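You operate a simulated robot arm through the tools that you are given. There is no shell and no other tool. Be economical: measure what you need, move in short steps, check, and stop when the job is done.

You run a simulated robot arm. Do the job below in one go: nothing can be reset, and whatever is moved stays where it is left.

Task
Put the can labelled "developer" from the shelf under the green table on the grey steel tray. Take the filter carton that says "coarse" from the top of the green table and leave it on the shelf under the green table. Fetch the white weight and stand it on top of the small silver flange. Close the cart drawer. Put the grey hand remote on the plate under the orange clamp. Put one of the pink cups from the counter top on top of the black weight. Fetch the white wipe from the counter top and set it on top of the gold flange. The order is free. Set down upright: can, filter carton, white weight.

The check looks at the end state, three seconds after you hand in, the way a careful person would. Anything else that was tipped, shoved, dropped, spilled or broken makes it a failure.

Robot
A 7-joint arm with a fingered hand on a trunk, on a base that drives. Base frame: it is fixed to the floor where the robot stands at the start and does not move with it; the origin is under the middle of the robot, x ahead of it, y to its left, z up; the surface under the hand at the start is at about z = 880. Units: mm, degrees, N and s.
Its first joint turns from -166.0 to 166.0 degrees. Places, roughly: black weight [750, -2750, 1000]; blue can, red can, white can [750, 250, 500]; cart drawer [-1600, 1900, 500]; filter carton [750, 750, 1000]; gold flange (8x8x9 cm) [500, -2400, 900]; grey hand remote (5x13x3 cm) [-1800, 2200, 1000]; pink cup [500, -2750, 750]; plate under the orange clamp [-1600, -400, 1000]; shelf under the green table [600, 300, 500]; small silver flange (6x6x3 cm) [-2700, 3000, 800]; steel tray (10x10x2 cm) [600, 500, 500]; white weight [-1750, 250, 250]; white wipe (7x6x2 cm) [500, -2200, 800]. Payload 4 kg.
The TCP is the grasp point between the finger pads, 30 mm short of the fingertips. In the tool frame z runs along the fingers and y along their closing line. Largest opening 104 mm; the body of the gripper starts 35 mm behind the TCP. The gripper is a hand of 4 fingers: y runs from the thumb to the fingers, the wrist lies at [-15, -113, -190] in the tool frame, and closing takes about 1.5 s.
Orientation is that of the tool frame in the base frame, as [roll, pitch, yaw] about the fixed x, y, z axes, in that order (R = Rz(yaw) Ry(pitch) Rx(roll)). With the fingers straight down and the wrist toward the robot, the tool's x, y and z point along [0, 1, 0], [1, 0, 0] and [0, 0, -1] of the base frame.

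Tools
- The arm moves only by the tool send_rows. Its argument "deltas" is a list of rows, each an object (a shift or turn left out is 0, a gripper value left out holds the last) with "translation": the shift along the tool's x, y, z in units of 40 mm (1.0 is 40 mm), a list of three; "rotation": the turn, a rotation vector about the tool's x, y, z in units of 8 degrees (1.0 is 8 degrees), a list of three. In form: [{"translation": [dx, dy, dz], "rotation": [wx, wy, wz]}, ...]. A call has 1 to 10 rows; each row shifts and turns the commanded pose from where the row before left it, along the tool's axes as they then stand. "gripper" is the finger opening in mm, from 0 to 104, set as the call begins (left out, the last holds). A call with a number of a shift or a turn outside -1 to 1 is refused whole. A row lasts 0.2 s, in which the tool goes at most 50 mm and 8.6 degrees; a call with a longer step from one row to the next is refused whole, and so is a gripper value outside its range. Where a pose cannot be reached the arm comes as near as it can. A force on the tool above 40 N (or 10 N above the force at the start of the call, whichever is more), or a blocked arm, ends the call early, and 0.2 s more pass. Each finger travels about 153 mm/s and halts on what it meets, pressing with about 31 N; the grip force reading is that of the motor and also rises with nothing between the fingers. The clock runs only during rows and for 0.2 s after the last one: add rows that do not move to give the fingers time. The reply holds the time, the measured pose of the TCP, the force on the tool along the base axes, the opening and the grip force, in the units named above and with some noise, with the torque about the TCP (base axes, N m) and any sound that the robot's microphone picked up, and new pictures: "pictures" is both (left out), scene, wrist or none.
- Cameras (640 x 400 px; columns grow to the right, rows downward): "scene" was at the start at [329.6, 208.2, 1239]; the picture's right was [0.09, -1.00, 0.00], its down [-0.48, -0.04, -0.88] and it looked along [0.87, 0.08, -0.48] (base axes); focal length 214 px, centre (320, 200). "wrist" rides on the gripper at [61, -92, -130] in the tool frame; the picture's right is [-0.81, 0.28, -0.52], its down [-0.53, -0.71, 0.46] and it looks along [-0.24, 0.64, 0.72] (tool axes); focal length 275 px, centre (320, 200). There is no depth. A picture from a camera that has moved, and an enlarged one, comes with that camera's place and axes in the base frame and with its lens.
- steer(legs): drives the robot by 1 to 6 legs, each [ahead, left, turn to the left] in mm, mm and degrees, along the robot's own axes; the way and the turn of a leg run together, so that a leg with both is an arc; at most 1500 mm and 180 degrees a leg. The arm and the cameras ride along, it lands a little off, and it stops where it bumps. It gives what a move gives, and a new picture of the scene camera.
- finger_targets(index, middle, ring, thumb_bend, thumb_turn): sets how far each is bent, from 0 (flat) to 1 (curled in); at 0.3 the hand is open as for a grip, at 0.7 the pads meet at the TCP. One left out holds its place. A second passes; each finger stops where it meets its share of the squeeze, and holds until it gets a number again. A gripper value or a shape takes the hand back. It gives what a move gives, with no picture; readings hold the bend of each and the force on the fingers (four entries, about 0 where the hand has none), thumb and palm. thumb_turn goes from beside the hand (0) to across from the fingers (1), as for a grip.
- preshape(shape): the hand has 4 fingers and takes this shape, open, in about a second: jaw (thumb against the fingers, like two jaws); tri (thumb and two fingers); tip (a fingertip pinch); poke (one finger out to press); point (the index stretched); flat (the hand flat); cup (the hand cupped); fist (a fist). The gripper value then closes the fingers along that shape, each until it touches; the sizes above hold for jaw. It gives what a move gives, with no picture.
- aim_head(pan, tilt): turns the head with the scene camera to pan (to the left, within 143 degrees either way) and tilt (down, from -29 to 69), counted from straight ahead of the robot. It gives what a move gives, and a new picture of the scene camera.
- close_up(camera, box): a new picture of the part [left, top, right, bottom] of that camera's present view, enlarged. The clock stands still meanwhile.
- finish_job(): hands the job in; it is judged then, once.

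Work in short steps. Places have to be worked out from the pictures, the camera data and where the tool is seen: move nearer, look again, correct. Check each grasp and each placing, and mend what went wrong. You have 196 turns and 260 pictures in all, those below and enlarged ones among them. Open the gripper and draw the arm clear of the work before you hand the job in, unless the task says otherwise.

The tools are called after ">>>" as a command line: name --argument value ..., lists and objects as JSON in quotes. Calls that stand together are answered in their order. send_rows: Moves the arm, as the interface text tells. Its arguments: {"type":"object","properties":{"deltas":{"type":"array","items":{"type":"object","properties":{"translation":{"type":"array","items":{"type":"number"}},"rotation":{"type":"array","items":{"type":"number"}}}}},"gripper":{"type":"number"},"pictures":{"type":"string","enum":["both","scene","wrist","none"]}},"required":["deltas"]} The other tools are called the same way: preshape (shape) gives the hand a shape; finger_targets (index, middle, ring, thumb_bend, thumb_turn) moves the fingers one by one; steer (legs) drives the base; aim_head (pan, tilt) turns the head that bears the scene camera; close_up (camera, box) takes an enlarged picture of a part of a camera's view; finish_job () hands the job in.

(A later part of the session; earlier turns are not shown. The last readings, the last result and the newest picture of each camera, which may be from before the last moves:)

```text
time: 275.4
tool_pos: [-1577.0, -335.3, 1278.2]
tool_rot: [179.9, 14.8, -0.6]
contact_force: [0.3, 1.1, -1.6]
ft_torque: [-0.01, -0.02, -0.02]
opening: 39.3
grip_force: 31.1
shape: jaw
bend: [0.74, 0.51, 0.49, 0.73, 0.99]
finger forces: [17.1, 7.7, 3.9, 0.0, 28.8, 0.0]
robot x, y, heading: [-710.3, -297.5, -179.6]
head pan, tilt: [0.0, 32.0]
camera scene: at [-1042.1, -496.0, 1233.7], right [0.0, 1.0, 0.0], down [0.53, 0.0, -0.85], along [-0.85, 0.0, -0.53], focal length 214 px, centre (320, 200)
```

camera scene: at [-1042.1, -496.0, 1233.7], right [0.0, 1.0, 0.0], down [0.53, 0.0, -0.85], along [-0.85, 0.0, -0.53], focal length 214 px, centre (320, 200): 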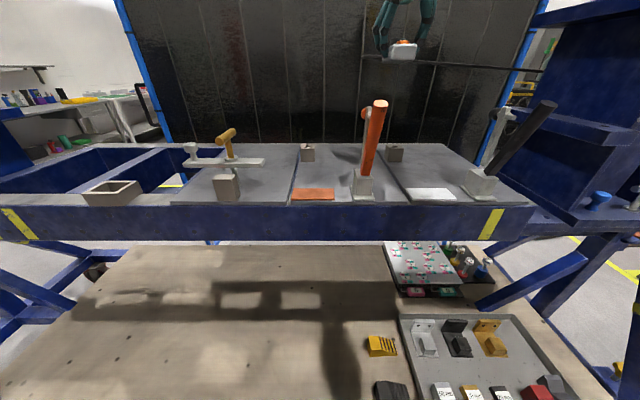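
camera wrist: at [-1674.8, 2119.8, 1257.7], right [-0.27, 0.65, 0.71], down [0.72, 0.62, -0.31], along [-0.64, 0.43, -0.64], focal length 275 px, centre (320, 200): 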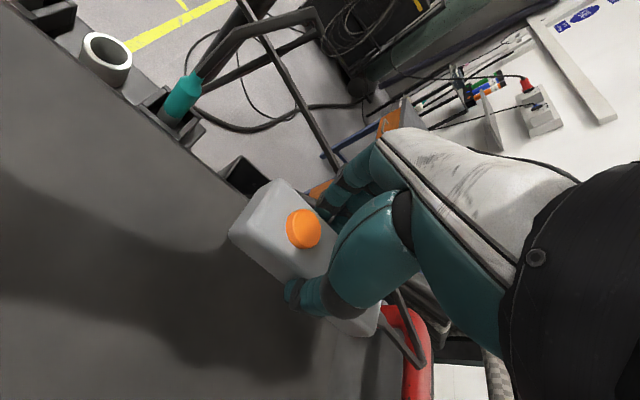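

Now I shift over the spot and descend to z≈1108.

>>> send_rows --deltas '[{"translation": [0.0, 0.7, 0]}, {"translation": [0.0, 0.75, 0]}, {"translation": [0.2, 0, 0.83]}, {"translation": [0.2, 0, 0.83]}, {"translation": [0.2, 0, 0.83]}, {"translation": [0.2, 0, 0.83]}, {"translation": [0.2, 0, 0.83]}, {}]' --pictures "both"

>>> close_up --camera "scene" --box '[280, 80, 480, 220]'

```text
time: 277.2
tool_pos: [-1583.3, -393.7, 1107.1]
tool_rot: [179.8, 14.9, -0.7]
contact_force: [0.2, -0.4, -2.5]
ft_torque: [-0.02, -0.01, 0.03]
opening: 39.4
grip_force: 31.2
shape: jaw
bend: [0.74, 0.51, 0.5, 0.73, 0.99]
finger forces: [17.2, 7.8, 4.0, 0.0, 28.9, 0.0]
robot x, y, heading: [-714.2, -296.2, -180.4]
head pan, tilt: [0.0, 32.0]
camera scene: at [-1042.5, -496.2, 1233.6], right [0.0, 1.0, 0.0], down [0.53, 0.0, -0.85], along [-0.85, 0.0, -0.53], focal length 214 px, centre (320, 200)
camera wrist: at [-1490.7, -301.7, 1215.1], right [-0.65, -0.27, 0.71], down [-0.62, 0.72, -0.31], along [-0.43, -0.64, -0.64], focal length 275 px, centre (320, 200)
```

scene: 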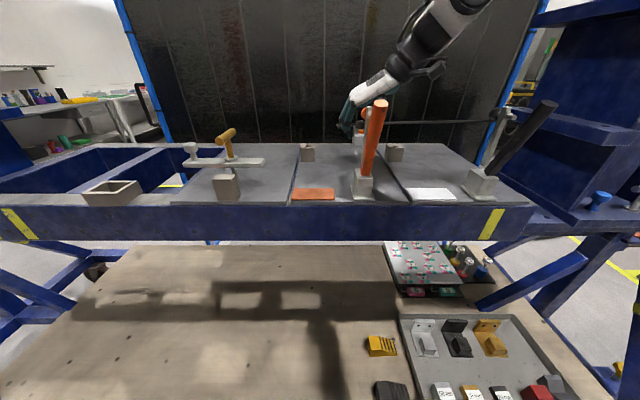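
wrist: 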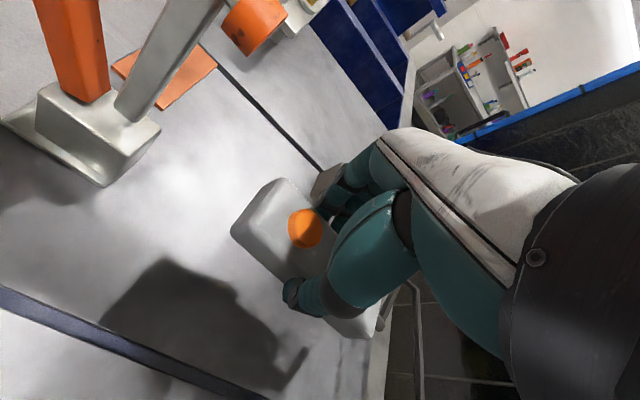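

```text
2.86 times, centred on (380, 150) of scene
camera zoom: at [-1042.5, -496.2, 1233.6], right [0.0, 1.0, 0.0], down [0.53, 0.0, -0.85], along [-0.85, 0.0, -0.53], focal length 613 px, centre (149, 343)
```

zoom: 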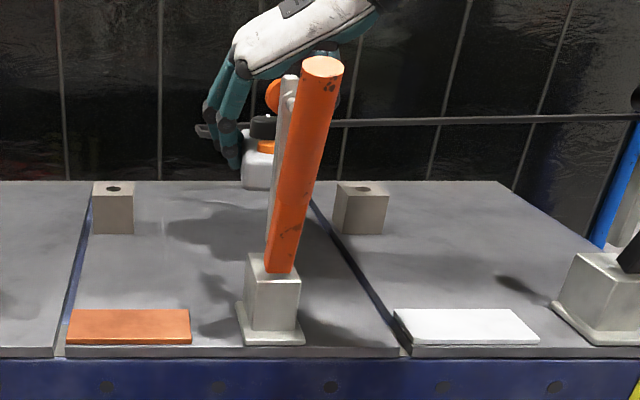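

Over the plate with margins. Descend 55 mm, then creep.

>>> send_rows --deltas '[{"translation": [0.18, 0, 0.67]}, {"translation": [0.13, 0, 0.48]}, {"translation": [0.03, 0, 0.12]}, {}]' --pictures "none"

>>> send_rows --deltas '[{"translation": [0.025, 0, 0.09]}, {"translation": [0.025, 0, 0.09]}, {"translation": [0.025, 0, 0.09]}, {}]' --pictures "wrist"

```text
time: 278.2
tool_pos: [-1584.3, -393.5, 1053.8]
tool_rot: [179.9, 14.8, -0.6]
contact_force: [0.0, 0.5, -3.4]
ft_torque: [0.0, -0.05, 0.02]
opening: 39.3
grip_force: 30.4
shape: jaw
bend: [0.74, 0.51, 0.5, 0.73, 0.99]
finger forces: [17.1, 7.7, 4.0, 0.0, 28.7, 0.1]
robot x, y, heading: [-709.0, -290.0, -179.7]
head pan, tilt: [0.0, 32.0]
```

```text
time: 279.2
tool_pos: [-1582.5, -394.2, 1041.6]
tool_rot: [179.9, 14.9, -0.7]
contact_force: [0.1, 0.4, -3.1]
ft_torque: [0.02, -0.04, -0.01]
opening: 39.4
grip_force: 30.9
shape: jaw
bend: [0.74, 0.51, 0.5, 0.73, 0.99]
finger forces: [17.0, 7.8, 4.1, 0.0, 28.8, 0.0]
robot x, y, heading: [-713.2, -295.8, -179.4]
head pan, tilt: [0.0, 32.0]
camera wrist: at [-1490.0, -302.1, 1151.8], right [-0.65, -0.27, 0.71], down [-0.62, 0.72, -0.31], along [-0.43, -0.64, -0.64], focal length 275 px, centre (320, 200)
```

wrist: 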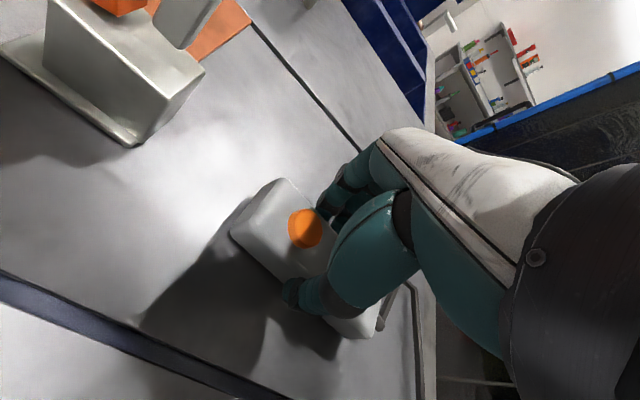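

Still no contact; continue creeping.

>>> send_rows --deltas '[{"translation": [0.025, 0, 0.09]}, {"translation": [0.025, 0, 0.09]}, {"translation": [0.025, 0, 0.09]}, {}]' --pictures "none"

>>> send_rows --deltas '[{"translation": [0.02, 0, 0.07]}, {"translation": [0.02, 0, 0.07]}, {"translation": [0.02, 0, 0.07]}, {}]' --pictures "wrist"

```text
time: 280.2
tool_pos: [-1580.9, -393.5, 1035.8]
tool_rot: [179.7, 15.2, -0.6]
contact_force: [1.9, 0.5, 39.1]
ft_torque: [0.18, 0.24, -0.13]
opening: 41.8
grip_force: 30.7
shape: jaw
bend: [0.74, 0.5, 0.49, 0.73, 1.0]
finger forces: [19.7, 10.5, 5.1, 0.0, 35.7, 0.0]
robot x, y, heading: [-713.8, -293.5, -179.9]
head pan, tilt: [0.0, 32.0]
```

```text
time: 280.6
tool_pos: [-1584.1, -394.1, 1036.2]
tool_rot: [179.4, 15.4, -0.7]
contact_force: [5.0, 1.3, 21.4]
ft_torque: [0.26, -0.03, -0.05]
opening: 42.3
grip_force: 31.0
shape: jaw
bend: [0.74, 0.5, 0.49, 0.74, 0.99]
finger forces: [19.2, 8.7, 3.9, 0.1, 33.8, 0.0]
robot x, y, heading: [-709.4, -292.4, -179.7]
head pan, tilt: [0.0, 32.0]
stopped in row 1: the force on the tool passed its limit at 52 N (the readings are from after the stop); the commanded pose is now the measured one
camera wrist: at [-1489.1, -302.0, 1143.5], right [-0.65, -0.26, 0.72], down [-0.63, 0.72, -0.3], along [-0.43, -0.64, -0.63], focal length 275 px, centre (320, 200)
```

wrist: 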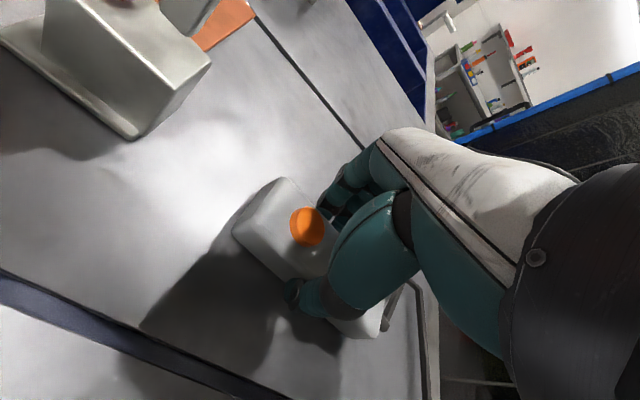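

Seated on the plate. I ease up 2 mm and open the hand.

>>> send_rows --deltas '[{"translation": [-0.015, 0, -0.05]}, {}]' --pictures "none"

>>> send_rows --deltas '[{}, {}, {}, {}]' --gripper 80 --pictures "wrist"

```text
time: 281.2
tool_pos: [-1582.7, -394.4, 1036.8]
tool_rot: [179.6, 15.2, -0.6]
contact_force: [3.6, -1.4, 15.2]
ft_torque: [0.18, 0.02, -0.02]
opening: 42.5
grip_force: 31.5
shape: jaw
bend: [0.74, 0.5, 0.49, 0.74, 0.99]
finger forces: [19.6, 9.2, 4.1, 0.0, 32.3, 0.1]
robot x, y, heading: [-710.6, -296.0, -179.7]
head pan, tilt: [0.0, 32.0]
```

```text
time: 282.2
tool_pos: [-1583.2, -393.8, 1036.1]
tool_rot: [179.7, 15.2, -0.6]
contact_force: [-0.5, 0.6, 0.0]
ft_torque: [0.01, 0.0, 0.04]
opening: 79.8
grip_force: 0.1
shape: jaw
bend: [0.27, 0.35, 0.32, 0.53, 0.99]
finger forces: [0.1, 0.0, 0.0, 0.0, 0.0, 0.0]
robot x, y, heading: [-711.5, -298.5, -179.6]
head pan, tilt: [0.0, 32.0]
camera wrist: at [-1489.9, -302.0, 1143.4], right [-0.65, -0.26, 0.71], down [-0.63, 0.72, -0.3], along [-0.43, -0.64, -0.63], focal length 275 px, centre (320, 200)
```

wrist: 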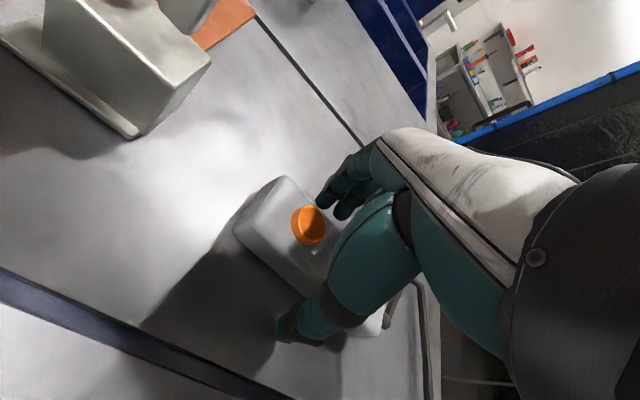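

Released. Raise straight up and look.

>>> send_rows --deltas '[{"translation": [-0.13, 0, -0.48]}, {"translation": [-0.257, 0, -0.966]}, {"translation": [-0.257, 0, -0.966]}, {"translation": [-0.257, 0, -0.966]}, {"translation": [-0.257, 0, -0.966]}, {"translation": [-0.257, 0, -0.966]}, {"translation": [-0.2, -0.8, -0.5]}, {"translation": [0, -0.8, 0]}]' --pictures "none"

>>> close_up --camera "scene" --box '[280, 60, 480, 220]'

```text
time: 284.1
tool_pos: [-1585.0, -327.7, 1276.7]
tool_rot: [179.7, 15.2, -0.6]
contact_force: [0.4, -0.1, -0.1]
ft_torque: [0.02, -0.03, 0.01]
opening: 79.6
grip_force: 0.1
shape: jaw
bend: [0.27, 0.35, 0.32, 0.53, 0.99]
finger forces: [0.1, 0.1, 0.0, 0.0, 0.1, 0.0]
robot x, y, heading: [-711.8, -293.3, -179.9]
head pan, tilt: [0.0, 32.0]
```

```text
2.50 times, centred on (380, 140) of scene
camera zoom: at [-1042.3, -496.5, 1233.6], right [0.0, 1.0, 0.0], down [0.53, 0.0, -0.85], along [-0.85, 0.0, -0.53], focal length 536 px, centre (170, 350)
```

zoom: 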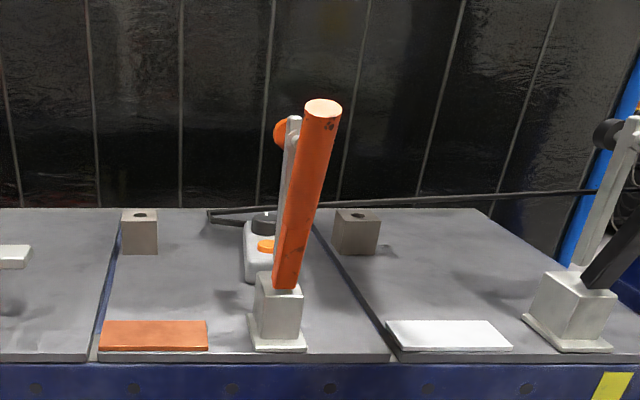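

The remote rests on the plate. I retract the arm, back off and drive toward the counter at y≈−2400.

>>> send_rows --deltas '[{"translation": [0.97, -0.1, -0.26]}, {"translation": [0.97, 0, -0.26]}, {"translation": [0.97, 0, -0.26]}, {"translation": [0.97, 0, -0.26]}, {"translation": [0.97, 0, -0.26]}, {"translation": [0.97, 0, -0.26]}, {"translation": [0.97, 0, -0.2]}, {"translation": [0.97, 0, 0]}]' --pictures "none"

>>> steer --legs '[[-250, 0, 0], [0, 0, 90], [1300, 0, 0]]'

>>> aim_head --pan 40 --tilt 22

```text
time: 285.9
tool_pos: [-1268.3, -329.7, 1261.7]
tool_rot: [179.7, 15.1, -0.9]
contact_force: [0.0, -0.6, -0.4]
ft_torque: [0.0, -0.02, 0.02]
opening: 79.5
grip_force: 0.0
shape: jaw
bend: [0.27, 0.35, 0.32, 0.53, 0.99]
finger forces: [0.0, 0.1, 0.0, 0.1, 0.0, 0.0]
robot x, y, heading: [-711.6, -298.2, -179.8]
head pan, tilt: [0.0, 32.0]
```

```text
time: 297.6
tool_pos: [-403.4, -2145.2, 1262.3]
tool_rot: [179.7, 15.1, 89.9]
contact_force: [0.6, 0.4, -0.1]
ft_torque: [0.02, -0.01, 0.03]
opening: 79.4
grip_force: 0.0
shape: jaw
bend: [0.27, 0.35, 0.32, 0.53, 0.99]
finger forces: [0.0, 0.0, 0.0, 0.0, 0.1, 0.0]
robot x, y, heading: [-441.4, -1593.2, -89.2]
head pan, tilt: [0.0, 32.0]
camera scene: at [-240.7, -1917.9, 1233.6], right [-1.0, -0.01, 0.0], down [-0.01, 0.53, -0.85], along [0.01, -0.85, -0.53], focal length 214 px, centre (320, 200)
```

scene: 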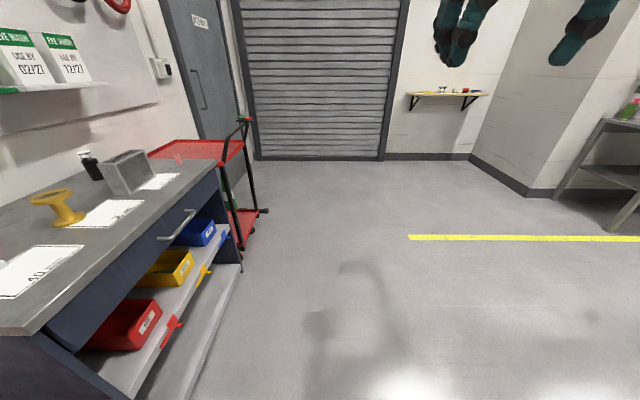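

```text
time: 298.7
tool_pos: [-403.2, -2145.2, 1262.9]
tool_rot: [179.7, 15.2, 89.9]
contact_force: [-0.4, -0.4, 0.7]
ft_torque: [0.02, -0.02, 0.02]
opening: 79.6
grip_force: 0.0
shape: jaw
bend: [0.27, 0.35, 0.32, 0.53, 0.99]
finger forces: [0.1, 0.0, 0.0, 0.1, 0.1, 0.0]
robot x, y, heading: [-445.0, -1586.3, -89.1]
head pan, tilt: [40.0, 22.0]
camera scene: at [-181.4, -1898.6, 1249.5], right [-0.76, -0.65, 0.0], down [-0.24, 0.28, -0.93], along [0.61, -0.7, -0.37], focal length 214 px, centre (320, 200)
```

scene: 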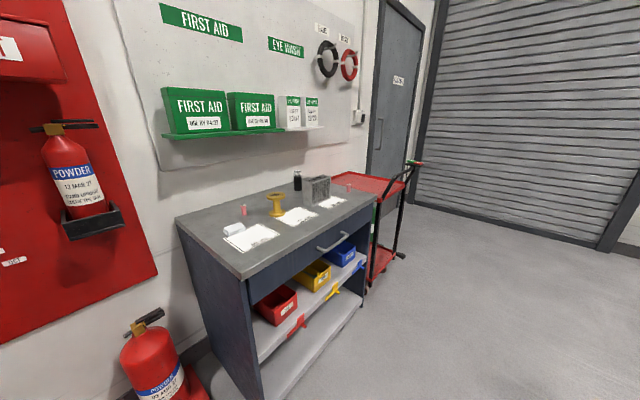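

Counter in view. Zoom.

>>> close_up --camera "scene" --box '[170, 160, 390, 280]'

```text
2.91 times, centred on (280, 220) of scene
camera zoom: at [-181.4, -1898.6, 1249.5], right [-0.76, -0.65, 0.0], down [-0.24, 0.28, -0.93], along [0.61, -0.7, -0.37], focal length 624 px, centre (436, 142)
```

zoom: 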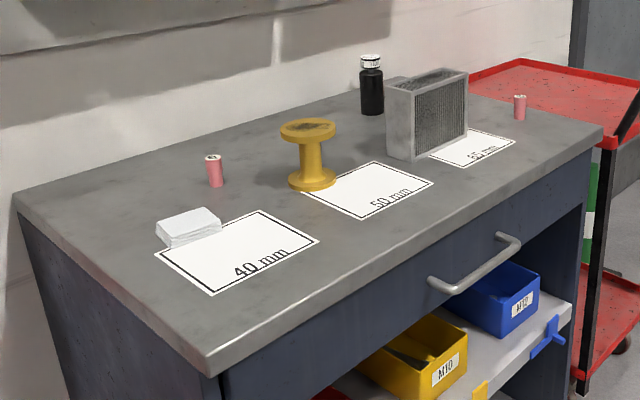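

Items: gold flange ≈[505,-2413], wipe ≈[508,-2215], pink cup ≈[600,-2308], black weight ≈[670,-2690] (counter z≈850). I drive alongside and face the counter, setting the hand vertical.

>>> steer --legs '[[720, 0, 0], [0, 0, 89.1], [100, 0, 0]]'

>>> send_rows --deltas '[{"rotation": [0, 1, 0]}, {"rotation": [0, 0.88, 0]}, {}]' --pictures "none"

>>> aim_head --pan 0 --tilt 35

```text
time: 307.2
tool_pos: [223.1, -2293.8, 1261.3]
tool_rot: [179.7, 15.3, 178.2]
contact_force: [0.6, 0.3, -0.3]
ft_torque: [-0.01, -0.04, -0.01]
opening: 79.8
grip_force: 0.1
shape: jaw
bend: [0.27, 0.35, 0.32, 0.53, 0.99]
finger forces: [0.0, 0.0, 0.0, 0.0, 0.1, 0.0]
robot x, y, heading: [-332.6, -2318.7, -0.7]
head pan, tilt: [40.0, 22.0]
camera scene: at [-16.9, -2063.3, 1249.6], right [0.63, -0.78, 0.0], down [-0.29, -0.24, -0.93], along [0.72, 0.58, -0.37], focal length 214 px, centre (320, 200)
```

scene: 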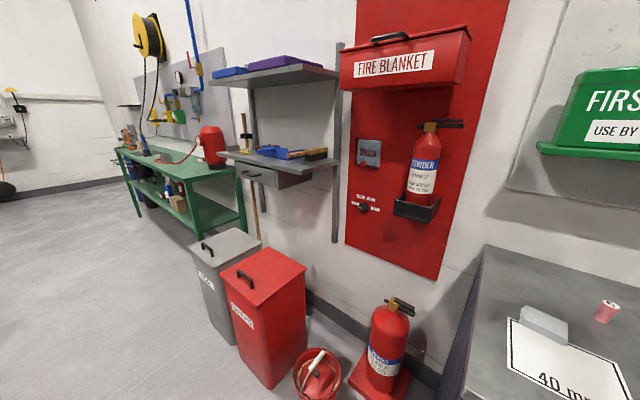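

```text
time: 308.0
tool_pos: [224.6, -2295.0, 1261.1]
tool_rot: [179.8, 0.2, 178.3]
contact_force: [-0.2, 0.1, 0.3]
ft_torque: [0.01, 0.0, 0.02]
opening: 79.8
grip_force: 0.1
shape: jaw
bend: [0.27, 0.35, 0.32, 0.53, 0.99]
finger forces: [0.0, 0.1, 0.0, 0.0, 0.1, 0.1]
robot x, y, heading: [-328.2, -2316.6, -1.2]
head pan, tilt: [40.0, 22.0]
```

```text
time: 309.0
tool_pos: [225.1, -2294.1, 1262.7]
tool_rot: [179.7, 0.1, 178.3]
contact_force: [-0.9, -0.5, -0.6]
ft_torque: [-0.02, 0.0, -0.02]
opening: 79.4
grip_force: 0.0
shape: jaw
bend: [0.27, 0.35, 0.32, 0.53, 0.99]
finger forces: [0.0, 0.1, 0.0, 0.0, 0.1, 0.1]
robot x, y, heading: [-332.9, -2316.9, -0.8]
head pan, tilt: [0.0, 35.0]
camera scene: at [-0.9, -2123.1, 1229.0], right [-0.01, -1.0, 0.0], down [-0.57, 0.01, -0.82], along [0.82, -0.01, -0.57], focal length 214 px, centre (320, 200)
```

scene: 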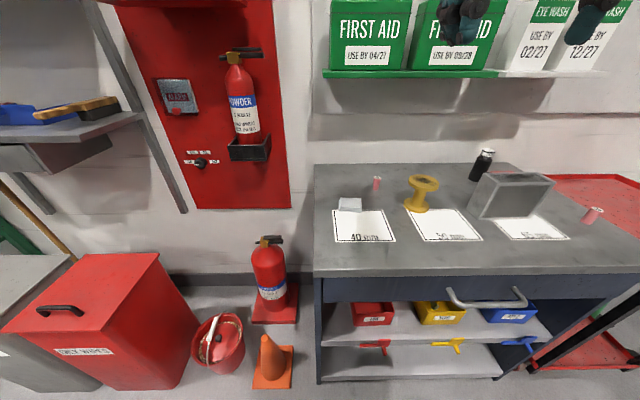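

Positions refined: wipe [520,-2221], flange [530,-2430], cup [623,-2325], black weight [700,-2727], counter z≈835. Zoom for details.

>>> close_up --camera "scene" --box '[320, 140, 520, 250]'

>>> steer --legs '[[60, 60, 0.8]]'

```text
3.20 times, centred on (420, 195) of scene
camera zoom: at [-0.9, -2123.1, 1229.0], right [-0.01, -1.0, 0.0], down [-0.57, 0.01, -0.82], along [0.82, -0.01, -0.57], focal length 686 px, centre (0, 216)
```

zoom: 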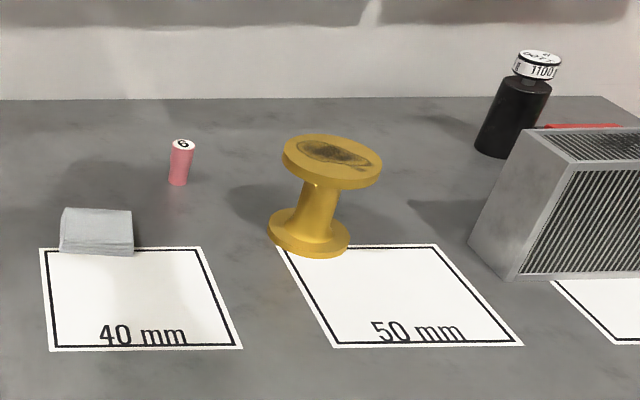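

```text
time: 310.1
tool_pos: [282.6, -2226.9, 1262.4]
tool_rot: [179.7, 0.1, 179.1]
contact_force: [0.5, 0.5, -0.4]
ft_torque: [0.0, -0.04, -0.01]
opening: 79.5
grip_force: 0.0
shape: jaw
bend: [0.27, 0.35, 0.32, 0.53, 0.99]
finger forces: [0.1, 0.0, 0.0, 0.0, 0.0, 0.0]
robot x, y, heading: [-272.3, -2260.8, 0.2]
head pan, tilt: [0.0, 35.0]
camera scene: at [55.7, -2059.1, 1228.9], right [0.0, -1.0, 0.0], down [-0.57, 0.0, -0.82], along [0.82, 0.0, -0.57], focal length 214 px, centre (320, 200)
```

scene: 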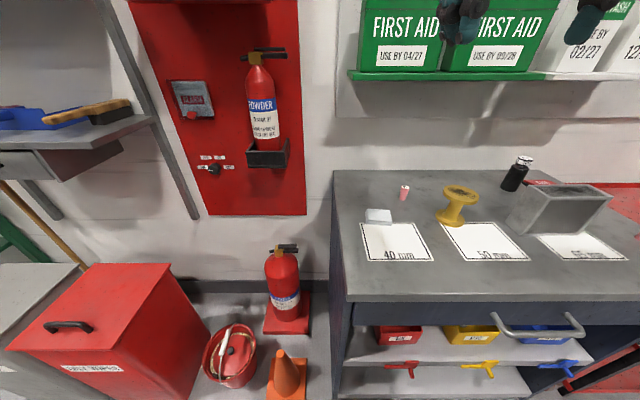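

I move above the wipe with the hand opened to 100.

>>> send_rows --deltas '[{"translation": [-0.645, 0.03, 0.83]}, {"translation": [-0.645, 0.03, 0.83]}, {"translation": [-0.645, 0.03, 0.83]}, {"translation": [-0.645, 0.03, 0.83]}, {"translation": [-0.645, 0.03, 0.83]}, {"translation": [-0.645, 0.03, 0.83]}, {"translation": [-0.645, 0.03, 0.83]}, {"translation": [-0.645, 0.03, 0.83]}, {"translation": [-0.645, 0.03, 0.83]}, {}]' --gripper 100 --pictures "both"

>>> close_up --camera "scene" --box '[330, 120, 490, 260]'

```text
time: 312.3
tool_pos: [517.2, -2217.9, 962.6]
tool_rot: [179.8, 0.2, 179.0]
contact_force: [0.0, 0.6, -1.2]
ft_torque: [0.02, 0.01, -0.02]
opening: 100.1
grip_force: 0.1
shape: jaw
bend: [0.31, 0.31, 0.3, 0.31, 0.98]
finger forces: [0.0, 0.0, 0.0, 0.0, 0.0, 0.0]
robot x, y, heading: [-272.5, -2258.4, 0.1]
head pan, tilt: [0.0, 35.0]
camera scene: at [55.6, -2059.1, 1228.9], right [0.0, -1.0, 0.0], down [-0.57, 0.0, -0.82], along [0.82, 0.0, -0.57], focal length 214 px, centre (320, 200)
camera wrist: at [452.7, -2308.6, 1091.6], right [0.81, 0.26, 0.52], down [0.52, -0.72, -0.46], along [0.26, 0.64, -0.72], focal length 275 px, centre (320, 200)
```

scene: 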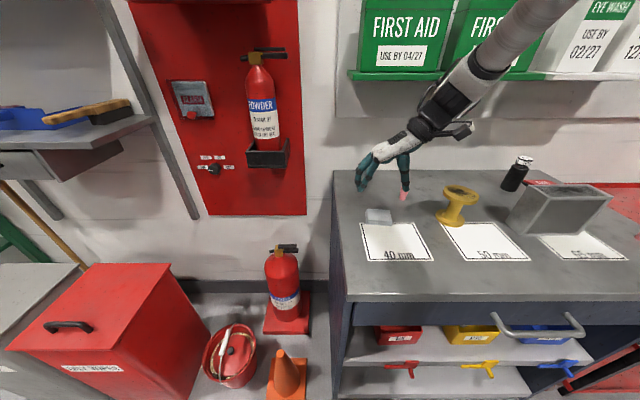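
wrist: 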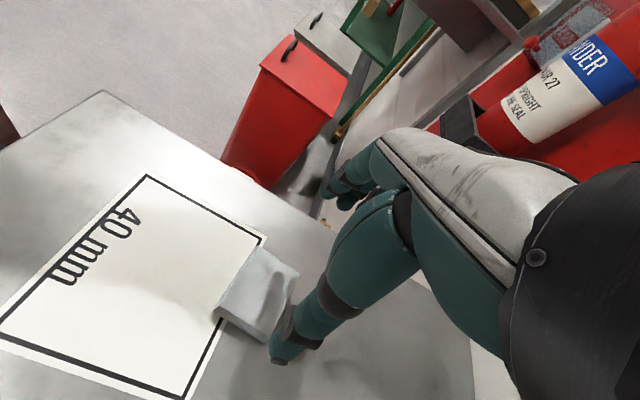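

```text
2.86 times, centred on (410, 190) of scene
camera zoom: at [55.6, -2059.1, 1228.9], right [0.0, -1.0, 0.0], down [-0.57, 0.0, -0.82], along [0.82, 0.0, -0.57], focal length 613 px, centre (63, 229)
```

zoom: 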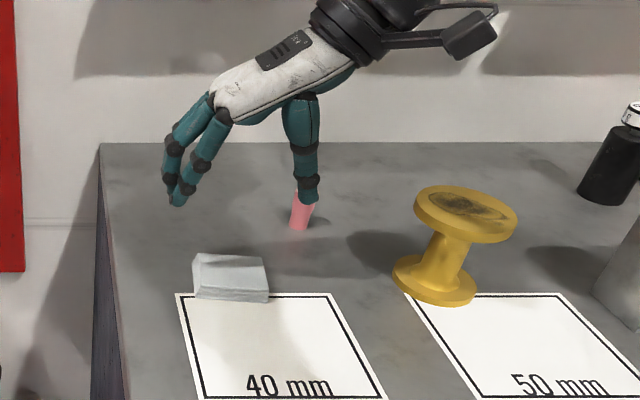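

Aligned with the wipe (≈[517,-2221]). Descend 80 mm.

>>> send_rows --deltas '[{"translation": [0, -0.07, 0.8]}, {"translation": [0, 0, 0.8]}, {"translation": [0, 0, 0.4]}, {}]' --pictures "wrist"

>>> close_up --camera "scene" --box '[340, 160, 440, 240]'

```text
time: 313.3
tool_pos: [516.5, -2221.6, 885.1]
tool_rot: [179.6, 0.1, 179.2]
contact_force: [-0.3, 0.4, -0.4]
ft_torque: [0.0, 0.0, -0.01]
opening: 100.1
grip_force: 0.0
shape: jaw
bend: [0.31, 0.31, 0.3, 0.31, 0.98]
finger forces: [0.0, 0.1, 0.0, 0.0, 0.0, 0.1]
robot x, y, heading: [-270.2, -2257.2, -0.1]
head pan, tilt: [0.0, 35.0]
camera wrist: at [453.6, -2311.3, 1012.7], right [0.81, 0.26, 0.52], down [0.52, -0.72, -0.46], along [0.26, 0.64, -0.72], focal length 275 px, centre (320, 200)
```

wrist: 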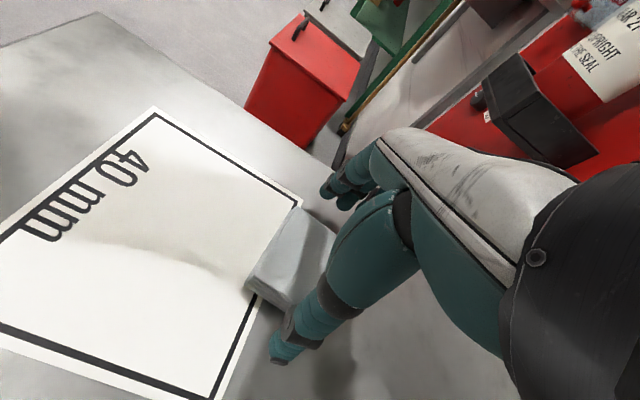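

```text
5.00 times, centred on (390, 200) of scene
camera zoom: at [55.7, -2059.1, 1228.9], right [0.0, -1.0, 0.0], down [-0.57, 0.0, -0.82], along [0.82, 0.0, -0.57], focal length 1072 px, centre (-30, 200)
```

zoom: 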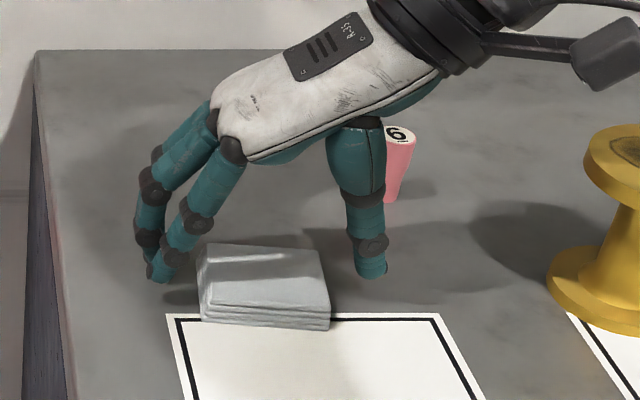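

Wipe centre ≈[521,-2222]. I shift 4 mm and descend 17 mm, then close.

>>> send_rows --deltas '[{"translation": [-0.1, 0, 0.2]}, {"translation": [0, 0, 0.13]}, {"translation": [0, 0, 0.1]}, {}]' --pictures "none"

>>> send_rows --deltas '[{}, {}, {}, {}, {}, {}]' --gripper 40 --pictures "wrist"

>>> close_up --camera "scene" --box '[340, 160, 440, 240]'

```text
time: 314.3
tool_pos: [521.8, -2221.0, 868.2]
tool_rot: [179.6, 0.3, 179.2]
contact_force: [1.0, -3.9, 22.3]
ft_torque: [1.09, -0.25, -0.05]
opening: 98.3
grip_force: 0.1
shape: jaw
bend: [0.31, 0.3, 0.3, 0.3, 0.98]
finger forces: [0.5, 20.7, 0.0, 0.0, 1.4, 0.0]
robot x, y, heading: [-268.7, -2258.7, -0.1]
head pan, tilt: [0.0, 35.0]
```

```text
time: 314.8
tool_pos: [523.3, -2219.5, 870.6]
tool_rot: [179.5, 0.7, 179.1]
contact_force: [0.2, -0.4, 21.4]
ft_torque: [-0.8, -0.04, 0.0]
opening: 63.9
grip_force: 31.1
shape: jaw
bend: [0.73, 0.42, 0.4, 0.61, 1.0]
finger forces: [16.4, 8.7, 3.7, 0.0, 48.6, 0.0]
robot x, y, heading: [-267.8, -2261.8, -0.1]
head pan, tilt: [0.0, 35.0]
stopped in row 2: the force on the tool passed its limit at 48 N (the readings are from after the stop); the commanded pose is now the measured one
camera wrist: at [458.0, -2310.3, 998.3], right [0.81, 0.26, 0.53], down [0.53, -0.72, -0.46], along [0.26, 0.65, -0.72], focal length 275 px, centre (320, 200)
```

wrist: 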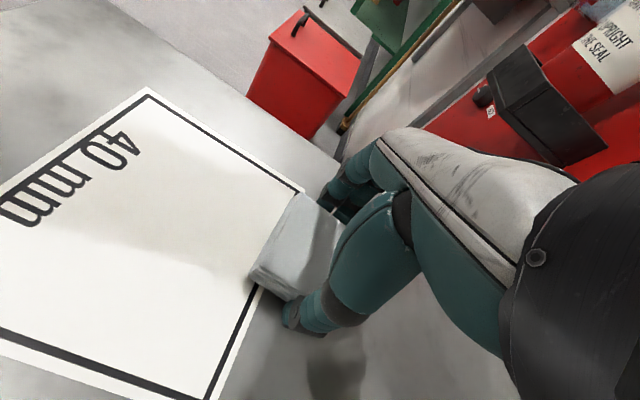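

```text
5.00 times, centred on (390, 200) of scene
camera zoom: at [55.1, -2059.0, 1229.1], right [0.0, -1.0, 0.0], down [-0.57, 0.0, -0.82], along [0.82, 0.0, -0.57], focal length 1072 px, centre (-30, 200)
```

zoom: 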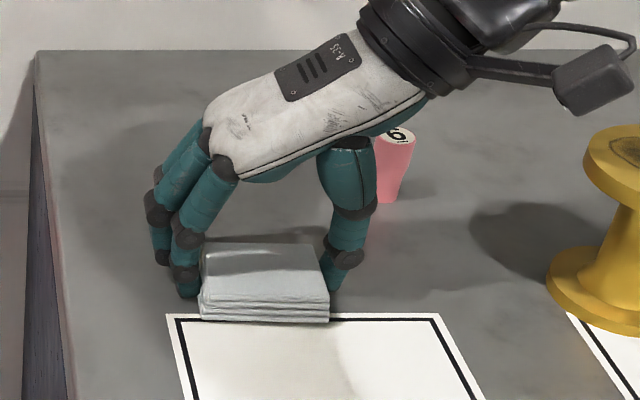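

Gripped. Lift 50 mm and check.

>>> send_rows --deltas '[{"translation": [0, 0, -0.15]}, {}, {}, {"translation": [0, 0, -0.5]}, {"translation": [0, 0, -0.6]}, {}]' --gripper 30 --pictures "wrist"

>>> close_up --camera "scene" --box '[340, 140, 480, 240]'

```text
time: 316.1
tool_pos: [520.8, -2220.8, 920.5]
tool_rot: [179.4, 0.3, 179.1]
contact_force: [-0.3, 0.1, -0.3]
ft_torque: [0.01, -0.02, -0.01]
opening: 63.6
grip_force: 31.1
shape: jaw
bend: [0.73, 0.42, 0.41, 0.62, 0.99]
finger forces: [16.5, 8.6, 3.7, 0.0, 29.1, 0.0]
robot x, y, heading: [-272.9, -2257.6, 0.2]
head pan, tilt: [0.0, 35.0]
camera wrist: at [456.7, -2311.2, 1047.6], right [0.81, 0.26, 0.52], down [0.52, -0.72, -0.46], along [0.26, 0.65, -0.72], focal length 275 px, centre (320, 200)
```

wrist: 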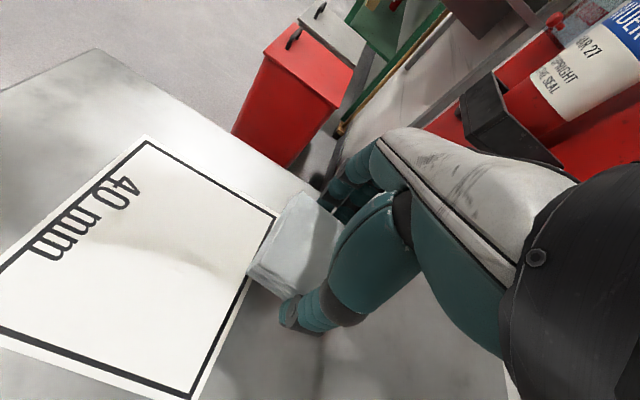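

```text
4.00 times, centred on (410, 190) of scene
camera zoom: at [55.7, -2059.1, 1228.9], right [0.0, -1.0, 0.0], down [-0.57, 0.0, -0.82], along [0.82, 0.0, -0.57], focal length 858 px, centre (-40, 240)
```

zoom: 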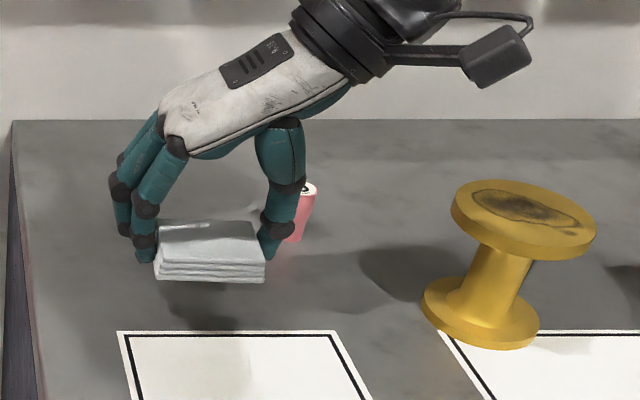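

Held. Flange at ≈[515,-2422], top z≈927. I raise and move the wipe over it.

>>> send_rows --deltas '[{"translation": [0, 0, -1]}, {"translation": [0, 0, -1]}, {"translation": [0.1, -0.82, -0.2]}, {"translation": [0, -0.82, 0]}, {"translation": [0, -0.82, 0]}, {"translation": [0, -0.82, 0]}, {"translation": [0, -0.82, 0]}, {"translation": [0, -0.82, 0]}, {}]' --pictures "wrist"

>>> aim_head --pan -22 --tilt 32

>>> close_up --camera "scene" --box '[240, 120, 440, 260]'

```text
time: 318.1
tool_pos: [514.9, -2417.4, 1007.6]
tool_rot: [179.4, 0.3, 179.1]
contact_force: [-1.0, -0.3, 0.6]
ft_torque: [0.0, -0.01, 0.0]
opening: 63.8
grip_force: 31.3
shape: jaw
bend: [0.73, 0.42, 0.41, 0.62, 0.99]
finger forces: [16.6, 8.5, 3.8, 0.0, 29.1, 0.0]
robot x, y, heading: [-272.0, -2259.5, -0.1]
head pan, tilt: [0.0, 35.0]
camera wrist: at [450.5, -2508.2, 1134.2], right [0.81, 0.26, 0.52], down [0.52, -0.72, -0.46], along [0.26, 0.65, -0.72], focal length 275 px, centre (320, 200)
```

wrist: 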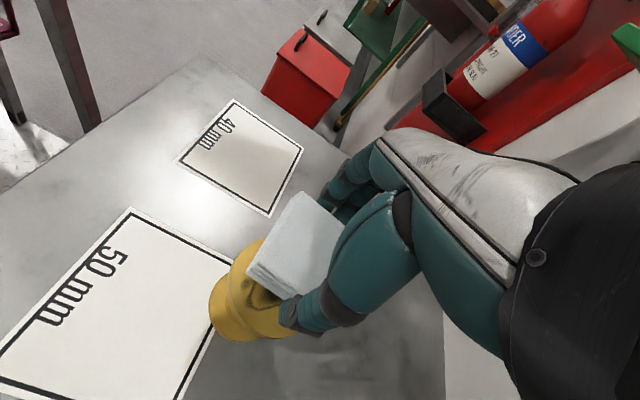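

```text
time: 319.0
tool_pos: [514.6, -2416.3, 1008.1]
tool_rot: [179.6, 0.3, 179.1]
contact_force: [0.3, -0.1, -0.1]
ft_torque: [-0.03, 0.01, 0.01]
opening: 63.7
grip_force: 31.0
shape: jaw
bend: [0.73, 0.42, 0.41, 0.62, 0.99]
finger forces: [16.5, 8.6, 3.8, 0.1, 29.1, 0.1]
robot x, y, heading: [-271.6, -2258.2, 0.0]
head pan, tilt: [-22.0, 32.0]
camera scene: at [50.7, -2092.6, 1233.6], right [-0.37, -0.93, 0.0], down [-0.49, 0.2, -0.85], along [0.79, -0.32, -0.53], focal length 214 px, centre (320, 200)
```

scene: 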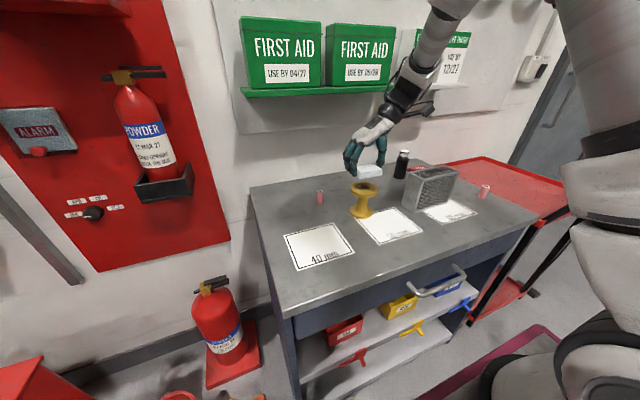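

```text
2.86 times, centred on (340, 190) of scene
camera zoom: at [50.7, -2092.6, 1233.6], right [-0.37, -0.93, 0.0], down [-0.49, 0.2, -0.85], along [0.79, -0.32, -0.53], focal length 613 px, centre (263, 229)
```

zoom: 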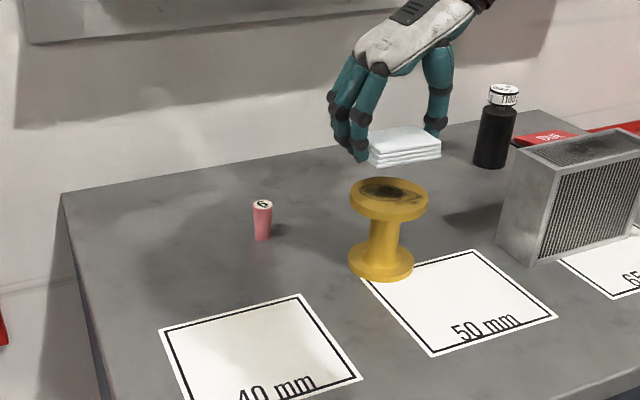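

Offset to correct: (+6,+5) mm. I adjust and descend 37 mm.

>>> send_rows --deltas '[{"translation": [-0.15, 0.125, 0.3]}, {"translation": [0, 0, 0.4]}, {"translation": [0, 0, 0.22]}, {}]' --pictures "wrist"

>>> close_up --camera "scene" --box '[310, 130, 430, 230]'

```text
time: 320.0
tool_pos: [520.6, -2413.2, 968.0]
tool_rot: [179.6, 0.4, 179.1]
contact_force: [-0.5, -0.4, -0.6]
ft_torque: [0.02, -0.02, -0.01]
opening: 63.6
grip_force: 31.1
shape: jaw
bend: [0.73, 0.42, 0.41, 0.62, 0.99]
finger forces: [16.6, 8.6, 3.7, 0.0, 29.1, 0.1]
robot x, y, heading: [-269.8, -2256.2, -0.1]
head pan, tilt: [-22.0, 32.0]
camera wrist: at [456.8, -2503.4, 1095.8], right [0.81, 0.26, 0.52], down [0.52, -0.72, -0.46], along [0.26, 0.65, -0.72], focal length 275 px, centre (320, 200)
```

wrist: 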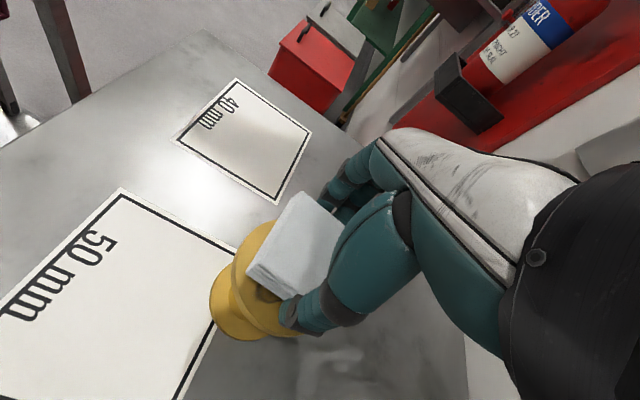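

```text
4.00 times, centred on (370, 180) of scene
camera zoom: at [50.6, -2092.7, 1233.6], right [-0.38, -0.93, 0.0], down [-0.49, 0.2, -0.85], along [0.79, -0.32, -0.53], focal length 858 px, centre (120, 280)
```

zoom: 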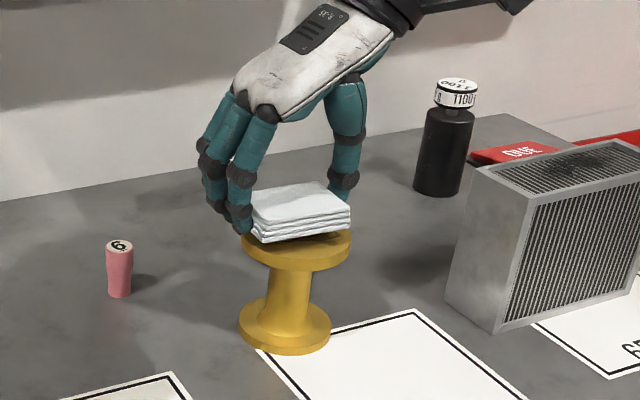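

Nearly touching and centred within ~5 mm. Creep down.

>>> send_rows --deltas '[{"translation": [0, 0.08, 0.06]}, {"translation": [0, 0, 0.06]}, {"translation": [0, 0, 0.06]}, {}]' --pictures "none"

```text
time: 321.0
tool_pos: [521.0, -2407.8, 961.9]
tool_rot: [179.6, 0.4, 179.1]
contact_force: [-0.5, -0.6, -0.7]
ft_torque: [0.01, 0.03, -0.02]
opening: 63.5
grip_force: 31.1
shape: jaw
bend: [0.73, 0.42, 0.41, 0.62, 0.99]
finger forces: [16.6, 8.6, 3.8, 0.0, 29.1, 0.1]
robot x, y, heading: [-270.7, -2262.1, -0.0]
head pan, tilt: [-22.0, 32.0]
```

No contact yet; continue.

>>> send_rows --deltas '[{"translation": [0, 0, 0.06]}, {"translation": [0, 0, 0.06]}, {"translation": [0, 0, 0.06]}, {}]' --pictures "none"

>>> close_up --camera "scene" --box '[320, 140, 400, 220]'

```text
time: 321.9
tool_pos: [522.4, -2408.8, 958.0]
tool_rot: [179.5, 0.9, 179.2]
contact_force: [-0.9, 0.1, 13.7]
ft_torque: [-0.61, 0.05, 0.03]
opening: 61.9
grip_force: 30.8
shape: jaw
bend: [0.73, 0.42, 0.42, 0.64, 0.99]
finger forces: [16.4, 8.2, 3.9, 0.1, 42.7, 0.0]
robot x, y, heading: [-268.3, -2259.8, -0.1]
head pan, tilt: [-22.0, 32.0]
stopped in row 4: the force on the tool passed its limit at 43 N (the readings are from after the stop); the commanded pose is now the measured one
```

```text
5.00 times, centred on (360, 180) of scene
camera zoom: at [50.2, -2092.5, 1233.7], right [-0.38, -0.93, 0.0], down [-0.49, 0.2, -0.85], along [0.79, -0.32, -0.53], focal length 1072 px, centre (120, 300)
```

zoom: 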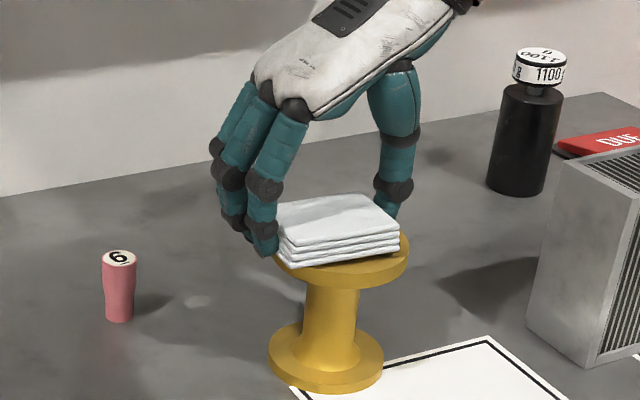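

Contact. I relieve 2 mm, then open.

>>> send_rows --deltas '[{"translation": [0, 0, -0.06]}, {}]' --pictures "none"

>>> send_rows --deltas '[{}, {}, {}, {}]' --gripper 90 --pictures "none"

>>> close_up --camera "scene" --box '[320, 140, 400, 220]'

```text
time: 322.4
tool_pos: [522.2, -2409.5, 958.1]
tool_rot: [179.6, 0.7, 179.1]
contact_force: [0.3, -0.4, 0.1]
ft_torque: [-0.02, 0.0, 0.02]
opening: 62.0
grip_force: 30.9
shape: jaw
bend: [0.73, 0.42, 0.42, 0.63, 0.99]
finger forces: [16.4, 8.2, 4.1, 0.0, 28.9, 0.0]
robot x, y, heading: [-274.1, -2258.3, -0.1]
head pan, tilt: [-22.0, 32.0]
```

```text
time: 323.4
tool_pos: [524.6, -2408.7, 958.6]
tool_rot: [179.5, 0.7, 179.2]
contact_force: [-0.3, -0.6, -0.2]
ft_torque: [0.02, -0.02, 0.01]
opening: 89.6
grip_force: 0.1
shape: jaw
bend: [0.28, 0.33, 0.31, 0.42, 0.98]
finger forces: [0.1, 0.0, 0.0, 0.0, 0.0, 0.0]
robot x, y, heading: [-270.4, -2260.4, -0.0]
head pan, tilt: [-22.0, 32.0]
```

```text
5.00 times, centred on (360, 180) of scene
camera zoom: at [50.6, -2092.7, 1233.6], right [-0.38, -0.93, 0.0], down [-0.49, 0.2, -0.85], along [0.79, -0.32, -0.53], focal length 1072 px, centre (120, 300)
```

zoom: 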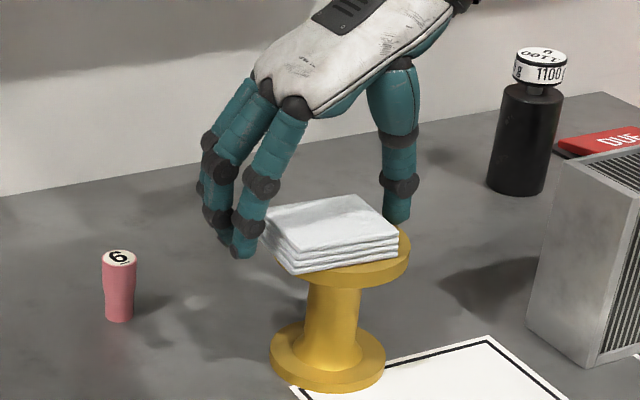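

Wipe rests on the flange. I lift straight up, then move above the pink cup (≈[620,-2323], top z≈884).

>>> send_rows --deltas '[{"translation": [0, 0, -0.3]}, {"translation": [0, 0, -0.8]}, {"translation": [0, 0, -1]}, {"translation": [0, 0, -0.6]}, {"translation": [-0.8, 0.7, 0]}, {"translation": [-0.8, 0.7, 0]}, {"translation": [-0.75, 0.72, 0.2]}, {"translation": [0, 0, 0.8]}, {}]' --pictures "wrist"

>>> close_up --camera "scene" --box '[290, 120, 430, 230]'

```text
time: 325.4
tool_pos: [616.7, -2325.8, 1030.2]
tool_rot: [179.4, 0.7, 179.3]
contact_force: [1.1, -0.2, -0.6]
ft_torque: [0.0, 0.01, 0.0]
opening: 89.5
grip_force: 0.0
shape: jaw
bend: [0.28, 0.33, 0.31, 0.42, 0.98]
finger forces: [0.0, 0.1, 0.1, 0.0, 0.0, 0.0]
robot x, y, heading: [-271.7, -2260.8, 0.1]
head pan, tilt: [-22.0, 32.0]
camera wrist: at [552.3, -2417.0, 1157.4], right [0.81, 0.26, 0.53], down [0.53, -0.72, -0.46], along [0.26, 0.65, -0.72], focal length 275 px, centre (320, 200)
```

wrist: 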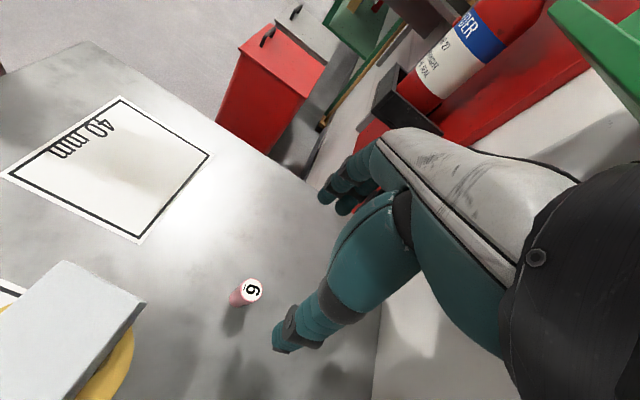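

```text
3.64 times, centred on (360, 175) of scene
camera zoom: at [50.5, -2092.6, 1233.6], right [-0.38, -0.93, 0.0], down [-0.49, 0.2, -0.85], along [0.79, -0.32, -0.53], focal length 780 px, centre (174, 291)
```

zoom: 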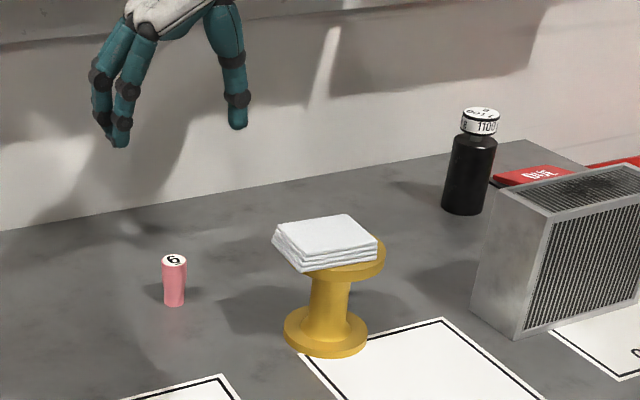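

Cup ≈[616,-2324], right below the TCP. I narrow to 60 mm and descend 110 mm.

>>> send_rows --deltas '[{"translation": [0, 0, 0.7]}, {"translation": [0, 0, 0.7]}, {"translation": [0, 0, 0.7]}, {"translation": [0, 0, 0.65]}, {}]' --gripper 60 --pictures "wrist"

>>> close_up --camera "scene" --box '[290, 140, 370, 210]'

```text
time: 326.6
tool_pos: [617.8, -2325.5, 918.6]
tool_rot: [179.5, 0.6, 179.2]
contact_force: [0.1, 0.6, -0.2]
ft_torque: [0.01, 0.02, 0.02]
opening: 60.1
grip_force: 0.0
shape: jaw
bend: [0.74, 0.41, 0.38, 0.66, 1.0]
finger forces: [0.1, 0.1, 0.1, 0.1, 0.1, 0.0]
robot x, y, heading: [-272.2, -2256.8, -0.1]
head pan, tilt: [-22.0, 32.0]
camera wrist: at [552.9, -2416.9, 1046.1], right [0.81, 0.26, 0.53], down [0.53, -0.72, -0.46], along [0.26, 0.65, -0.72], focal length 275 px, centre (320, 200)
```

wrist: 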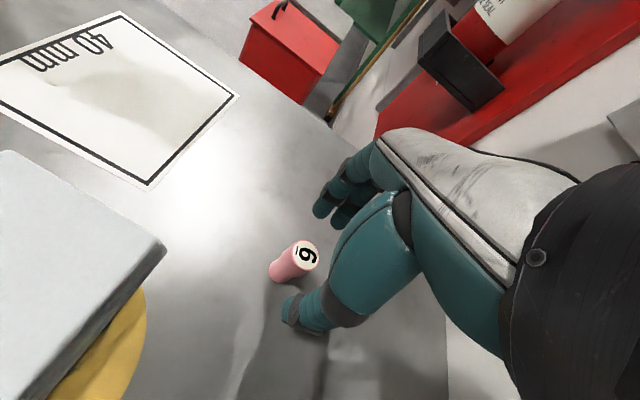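

```text
5.71 times, centred on (330, 175) of scene
camera zoom: at [50.7, -2092.6, 1233.6], right [-0.38, -0.93, 0.0], down [-0.49, 0.2, -0.85], along [0.79, -0.32, -0.53], focal length 1226 px, centre (263, 343)
```

zoom: 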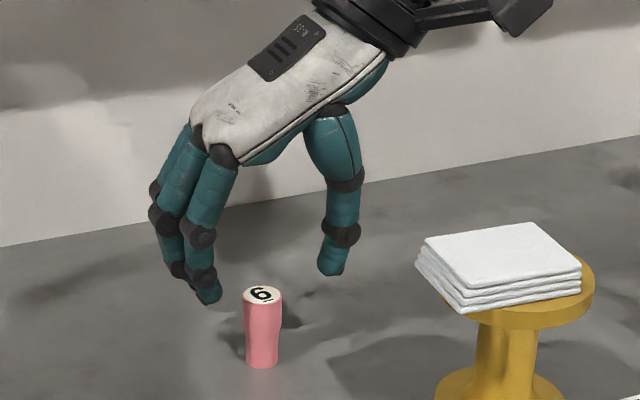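

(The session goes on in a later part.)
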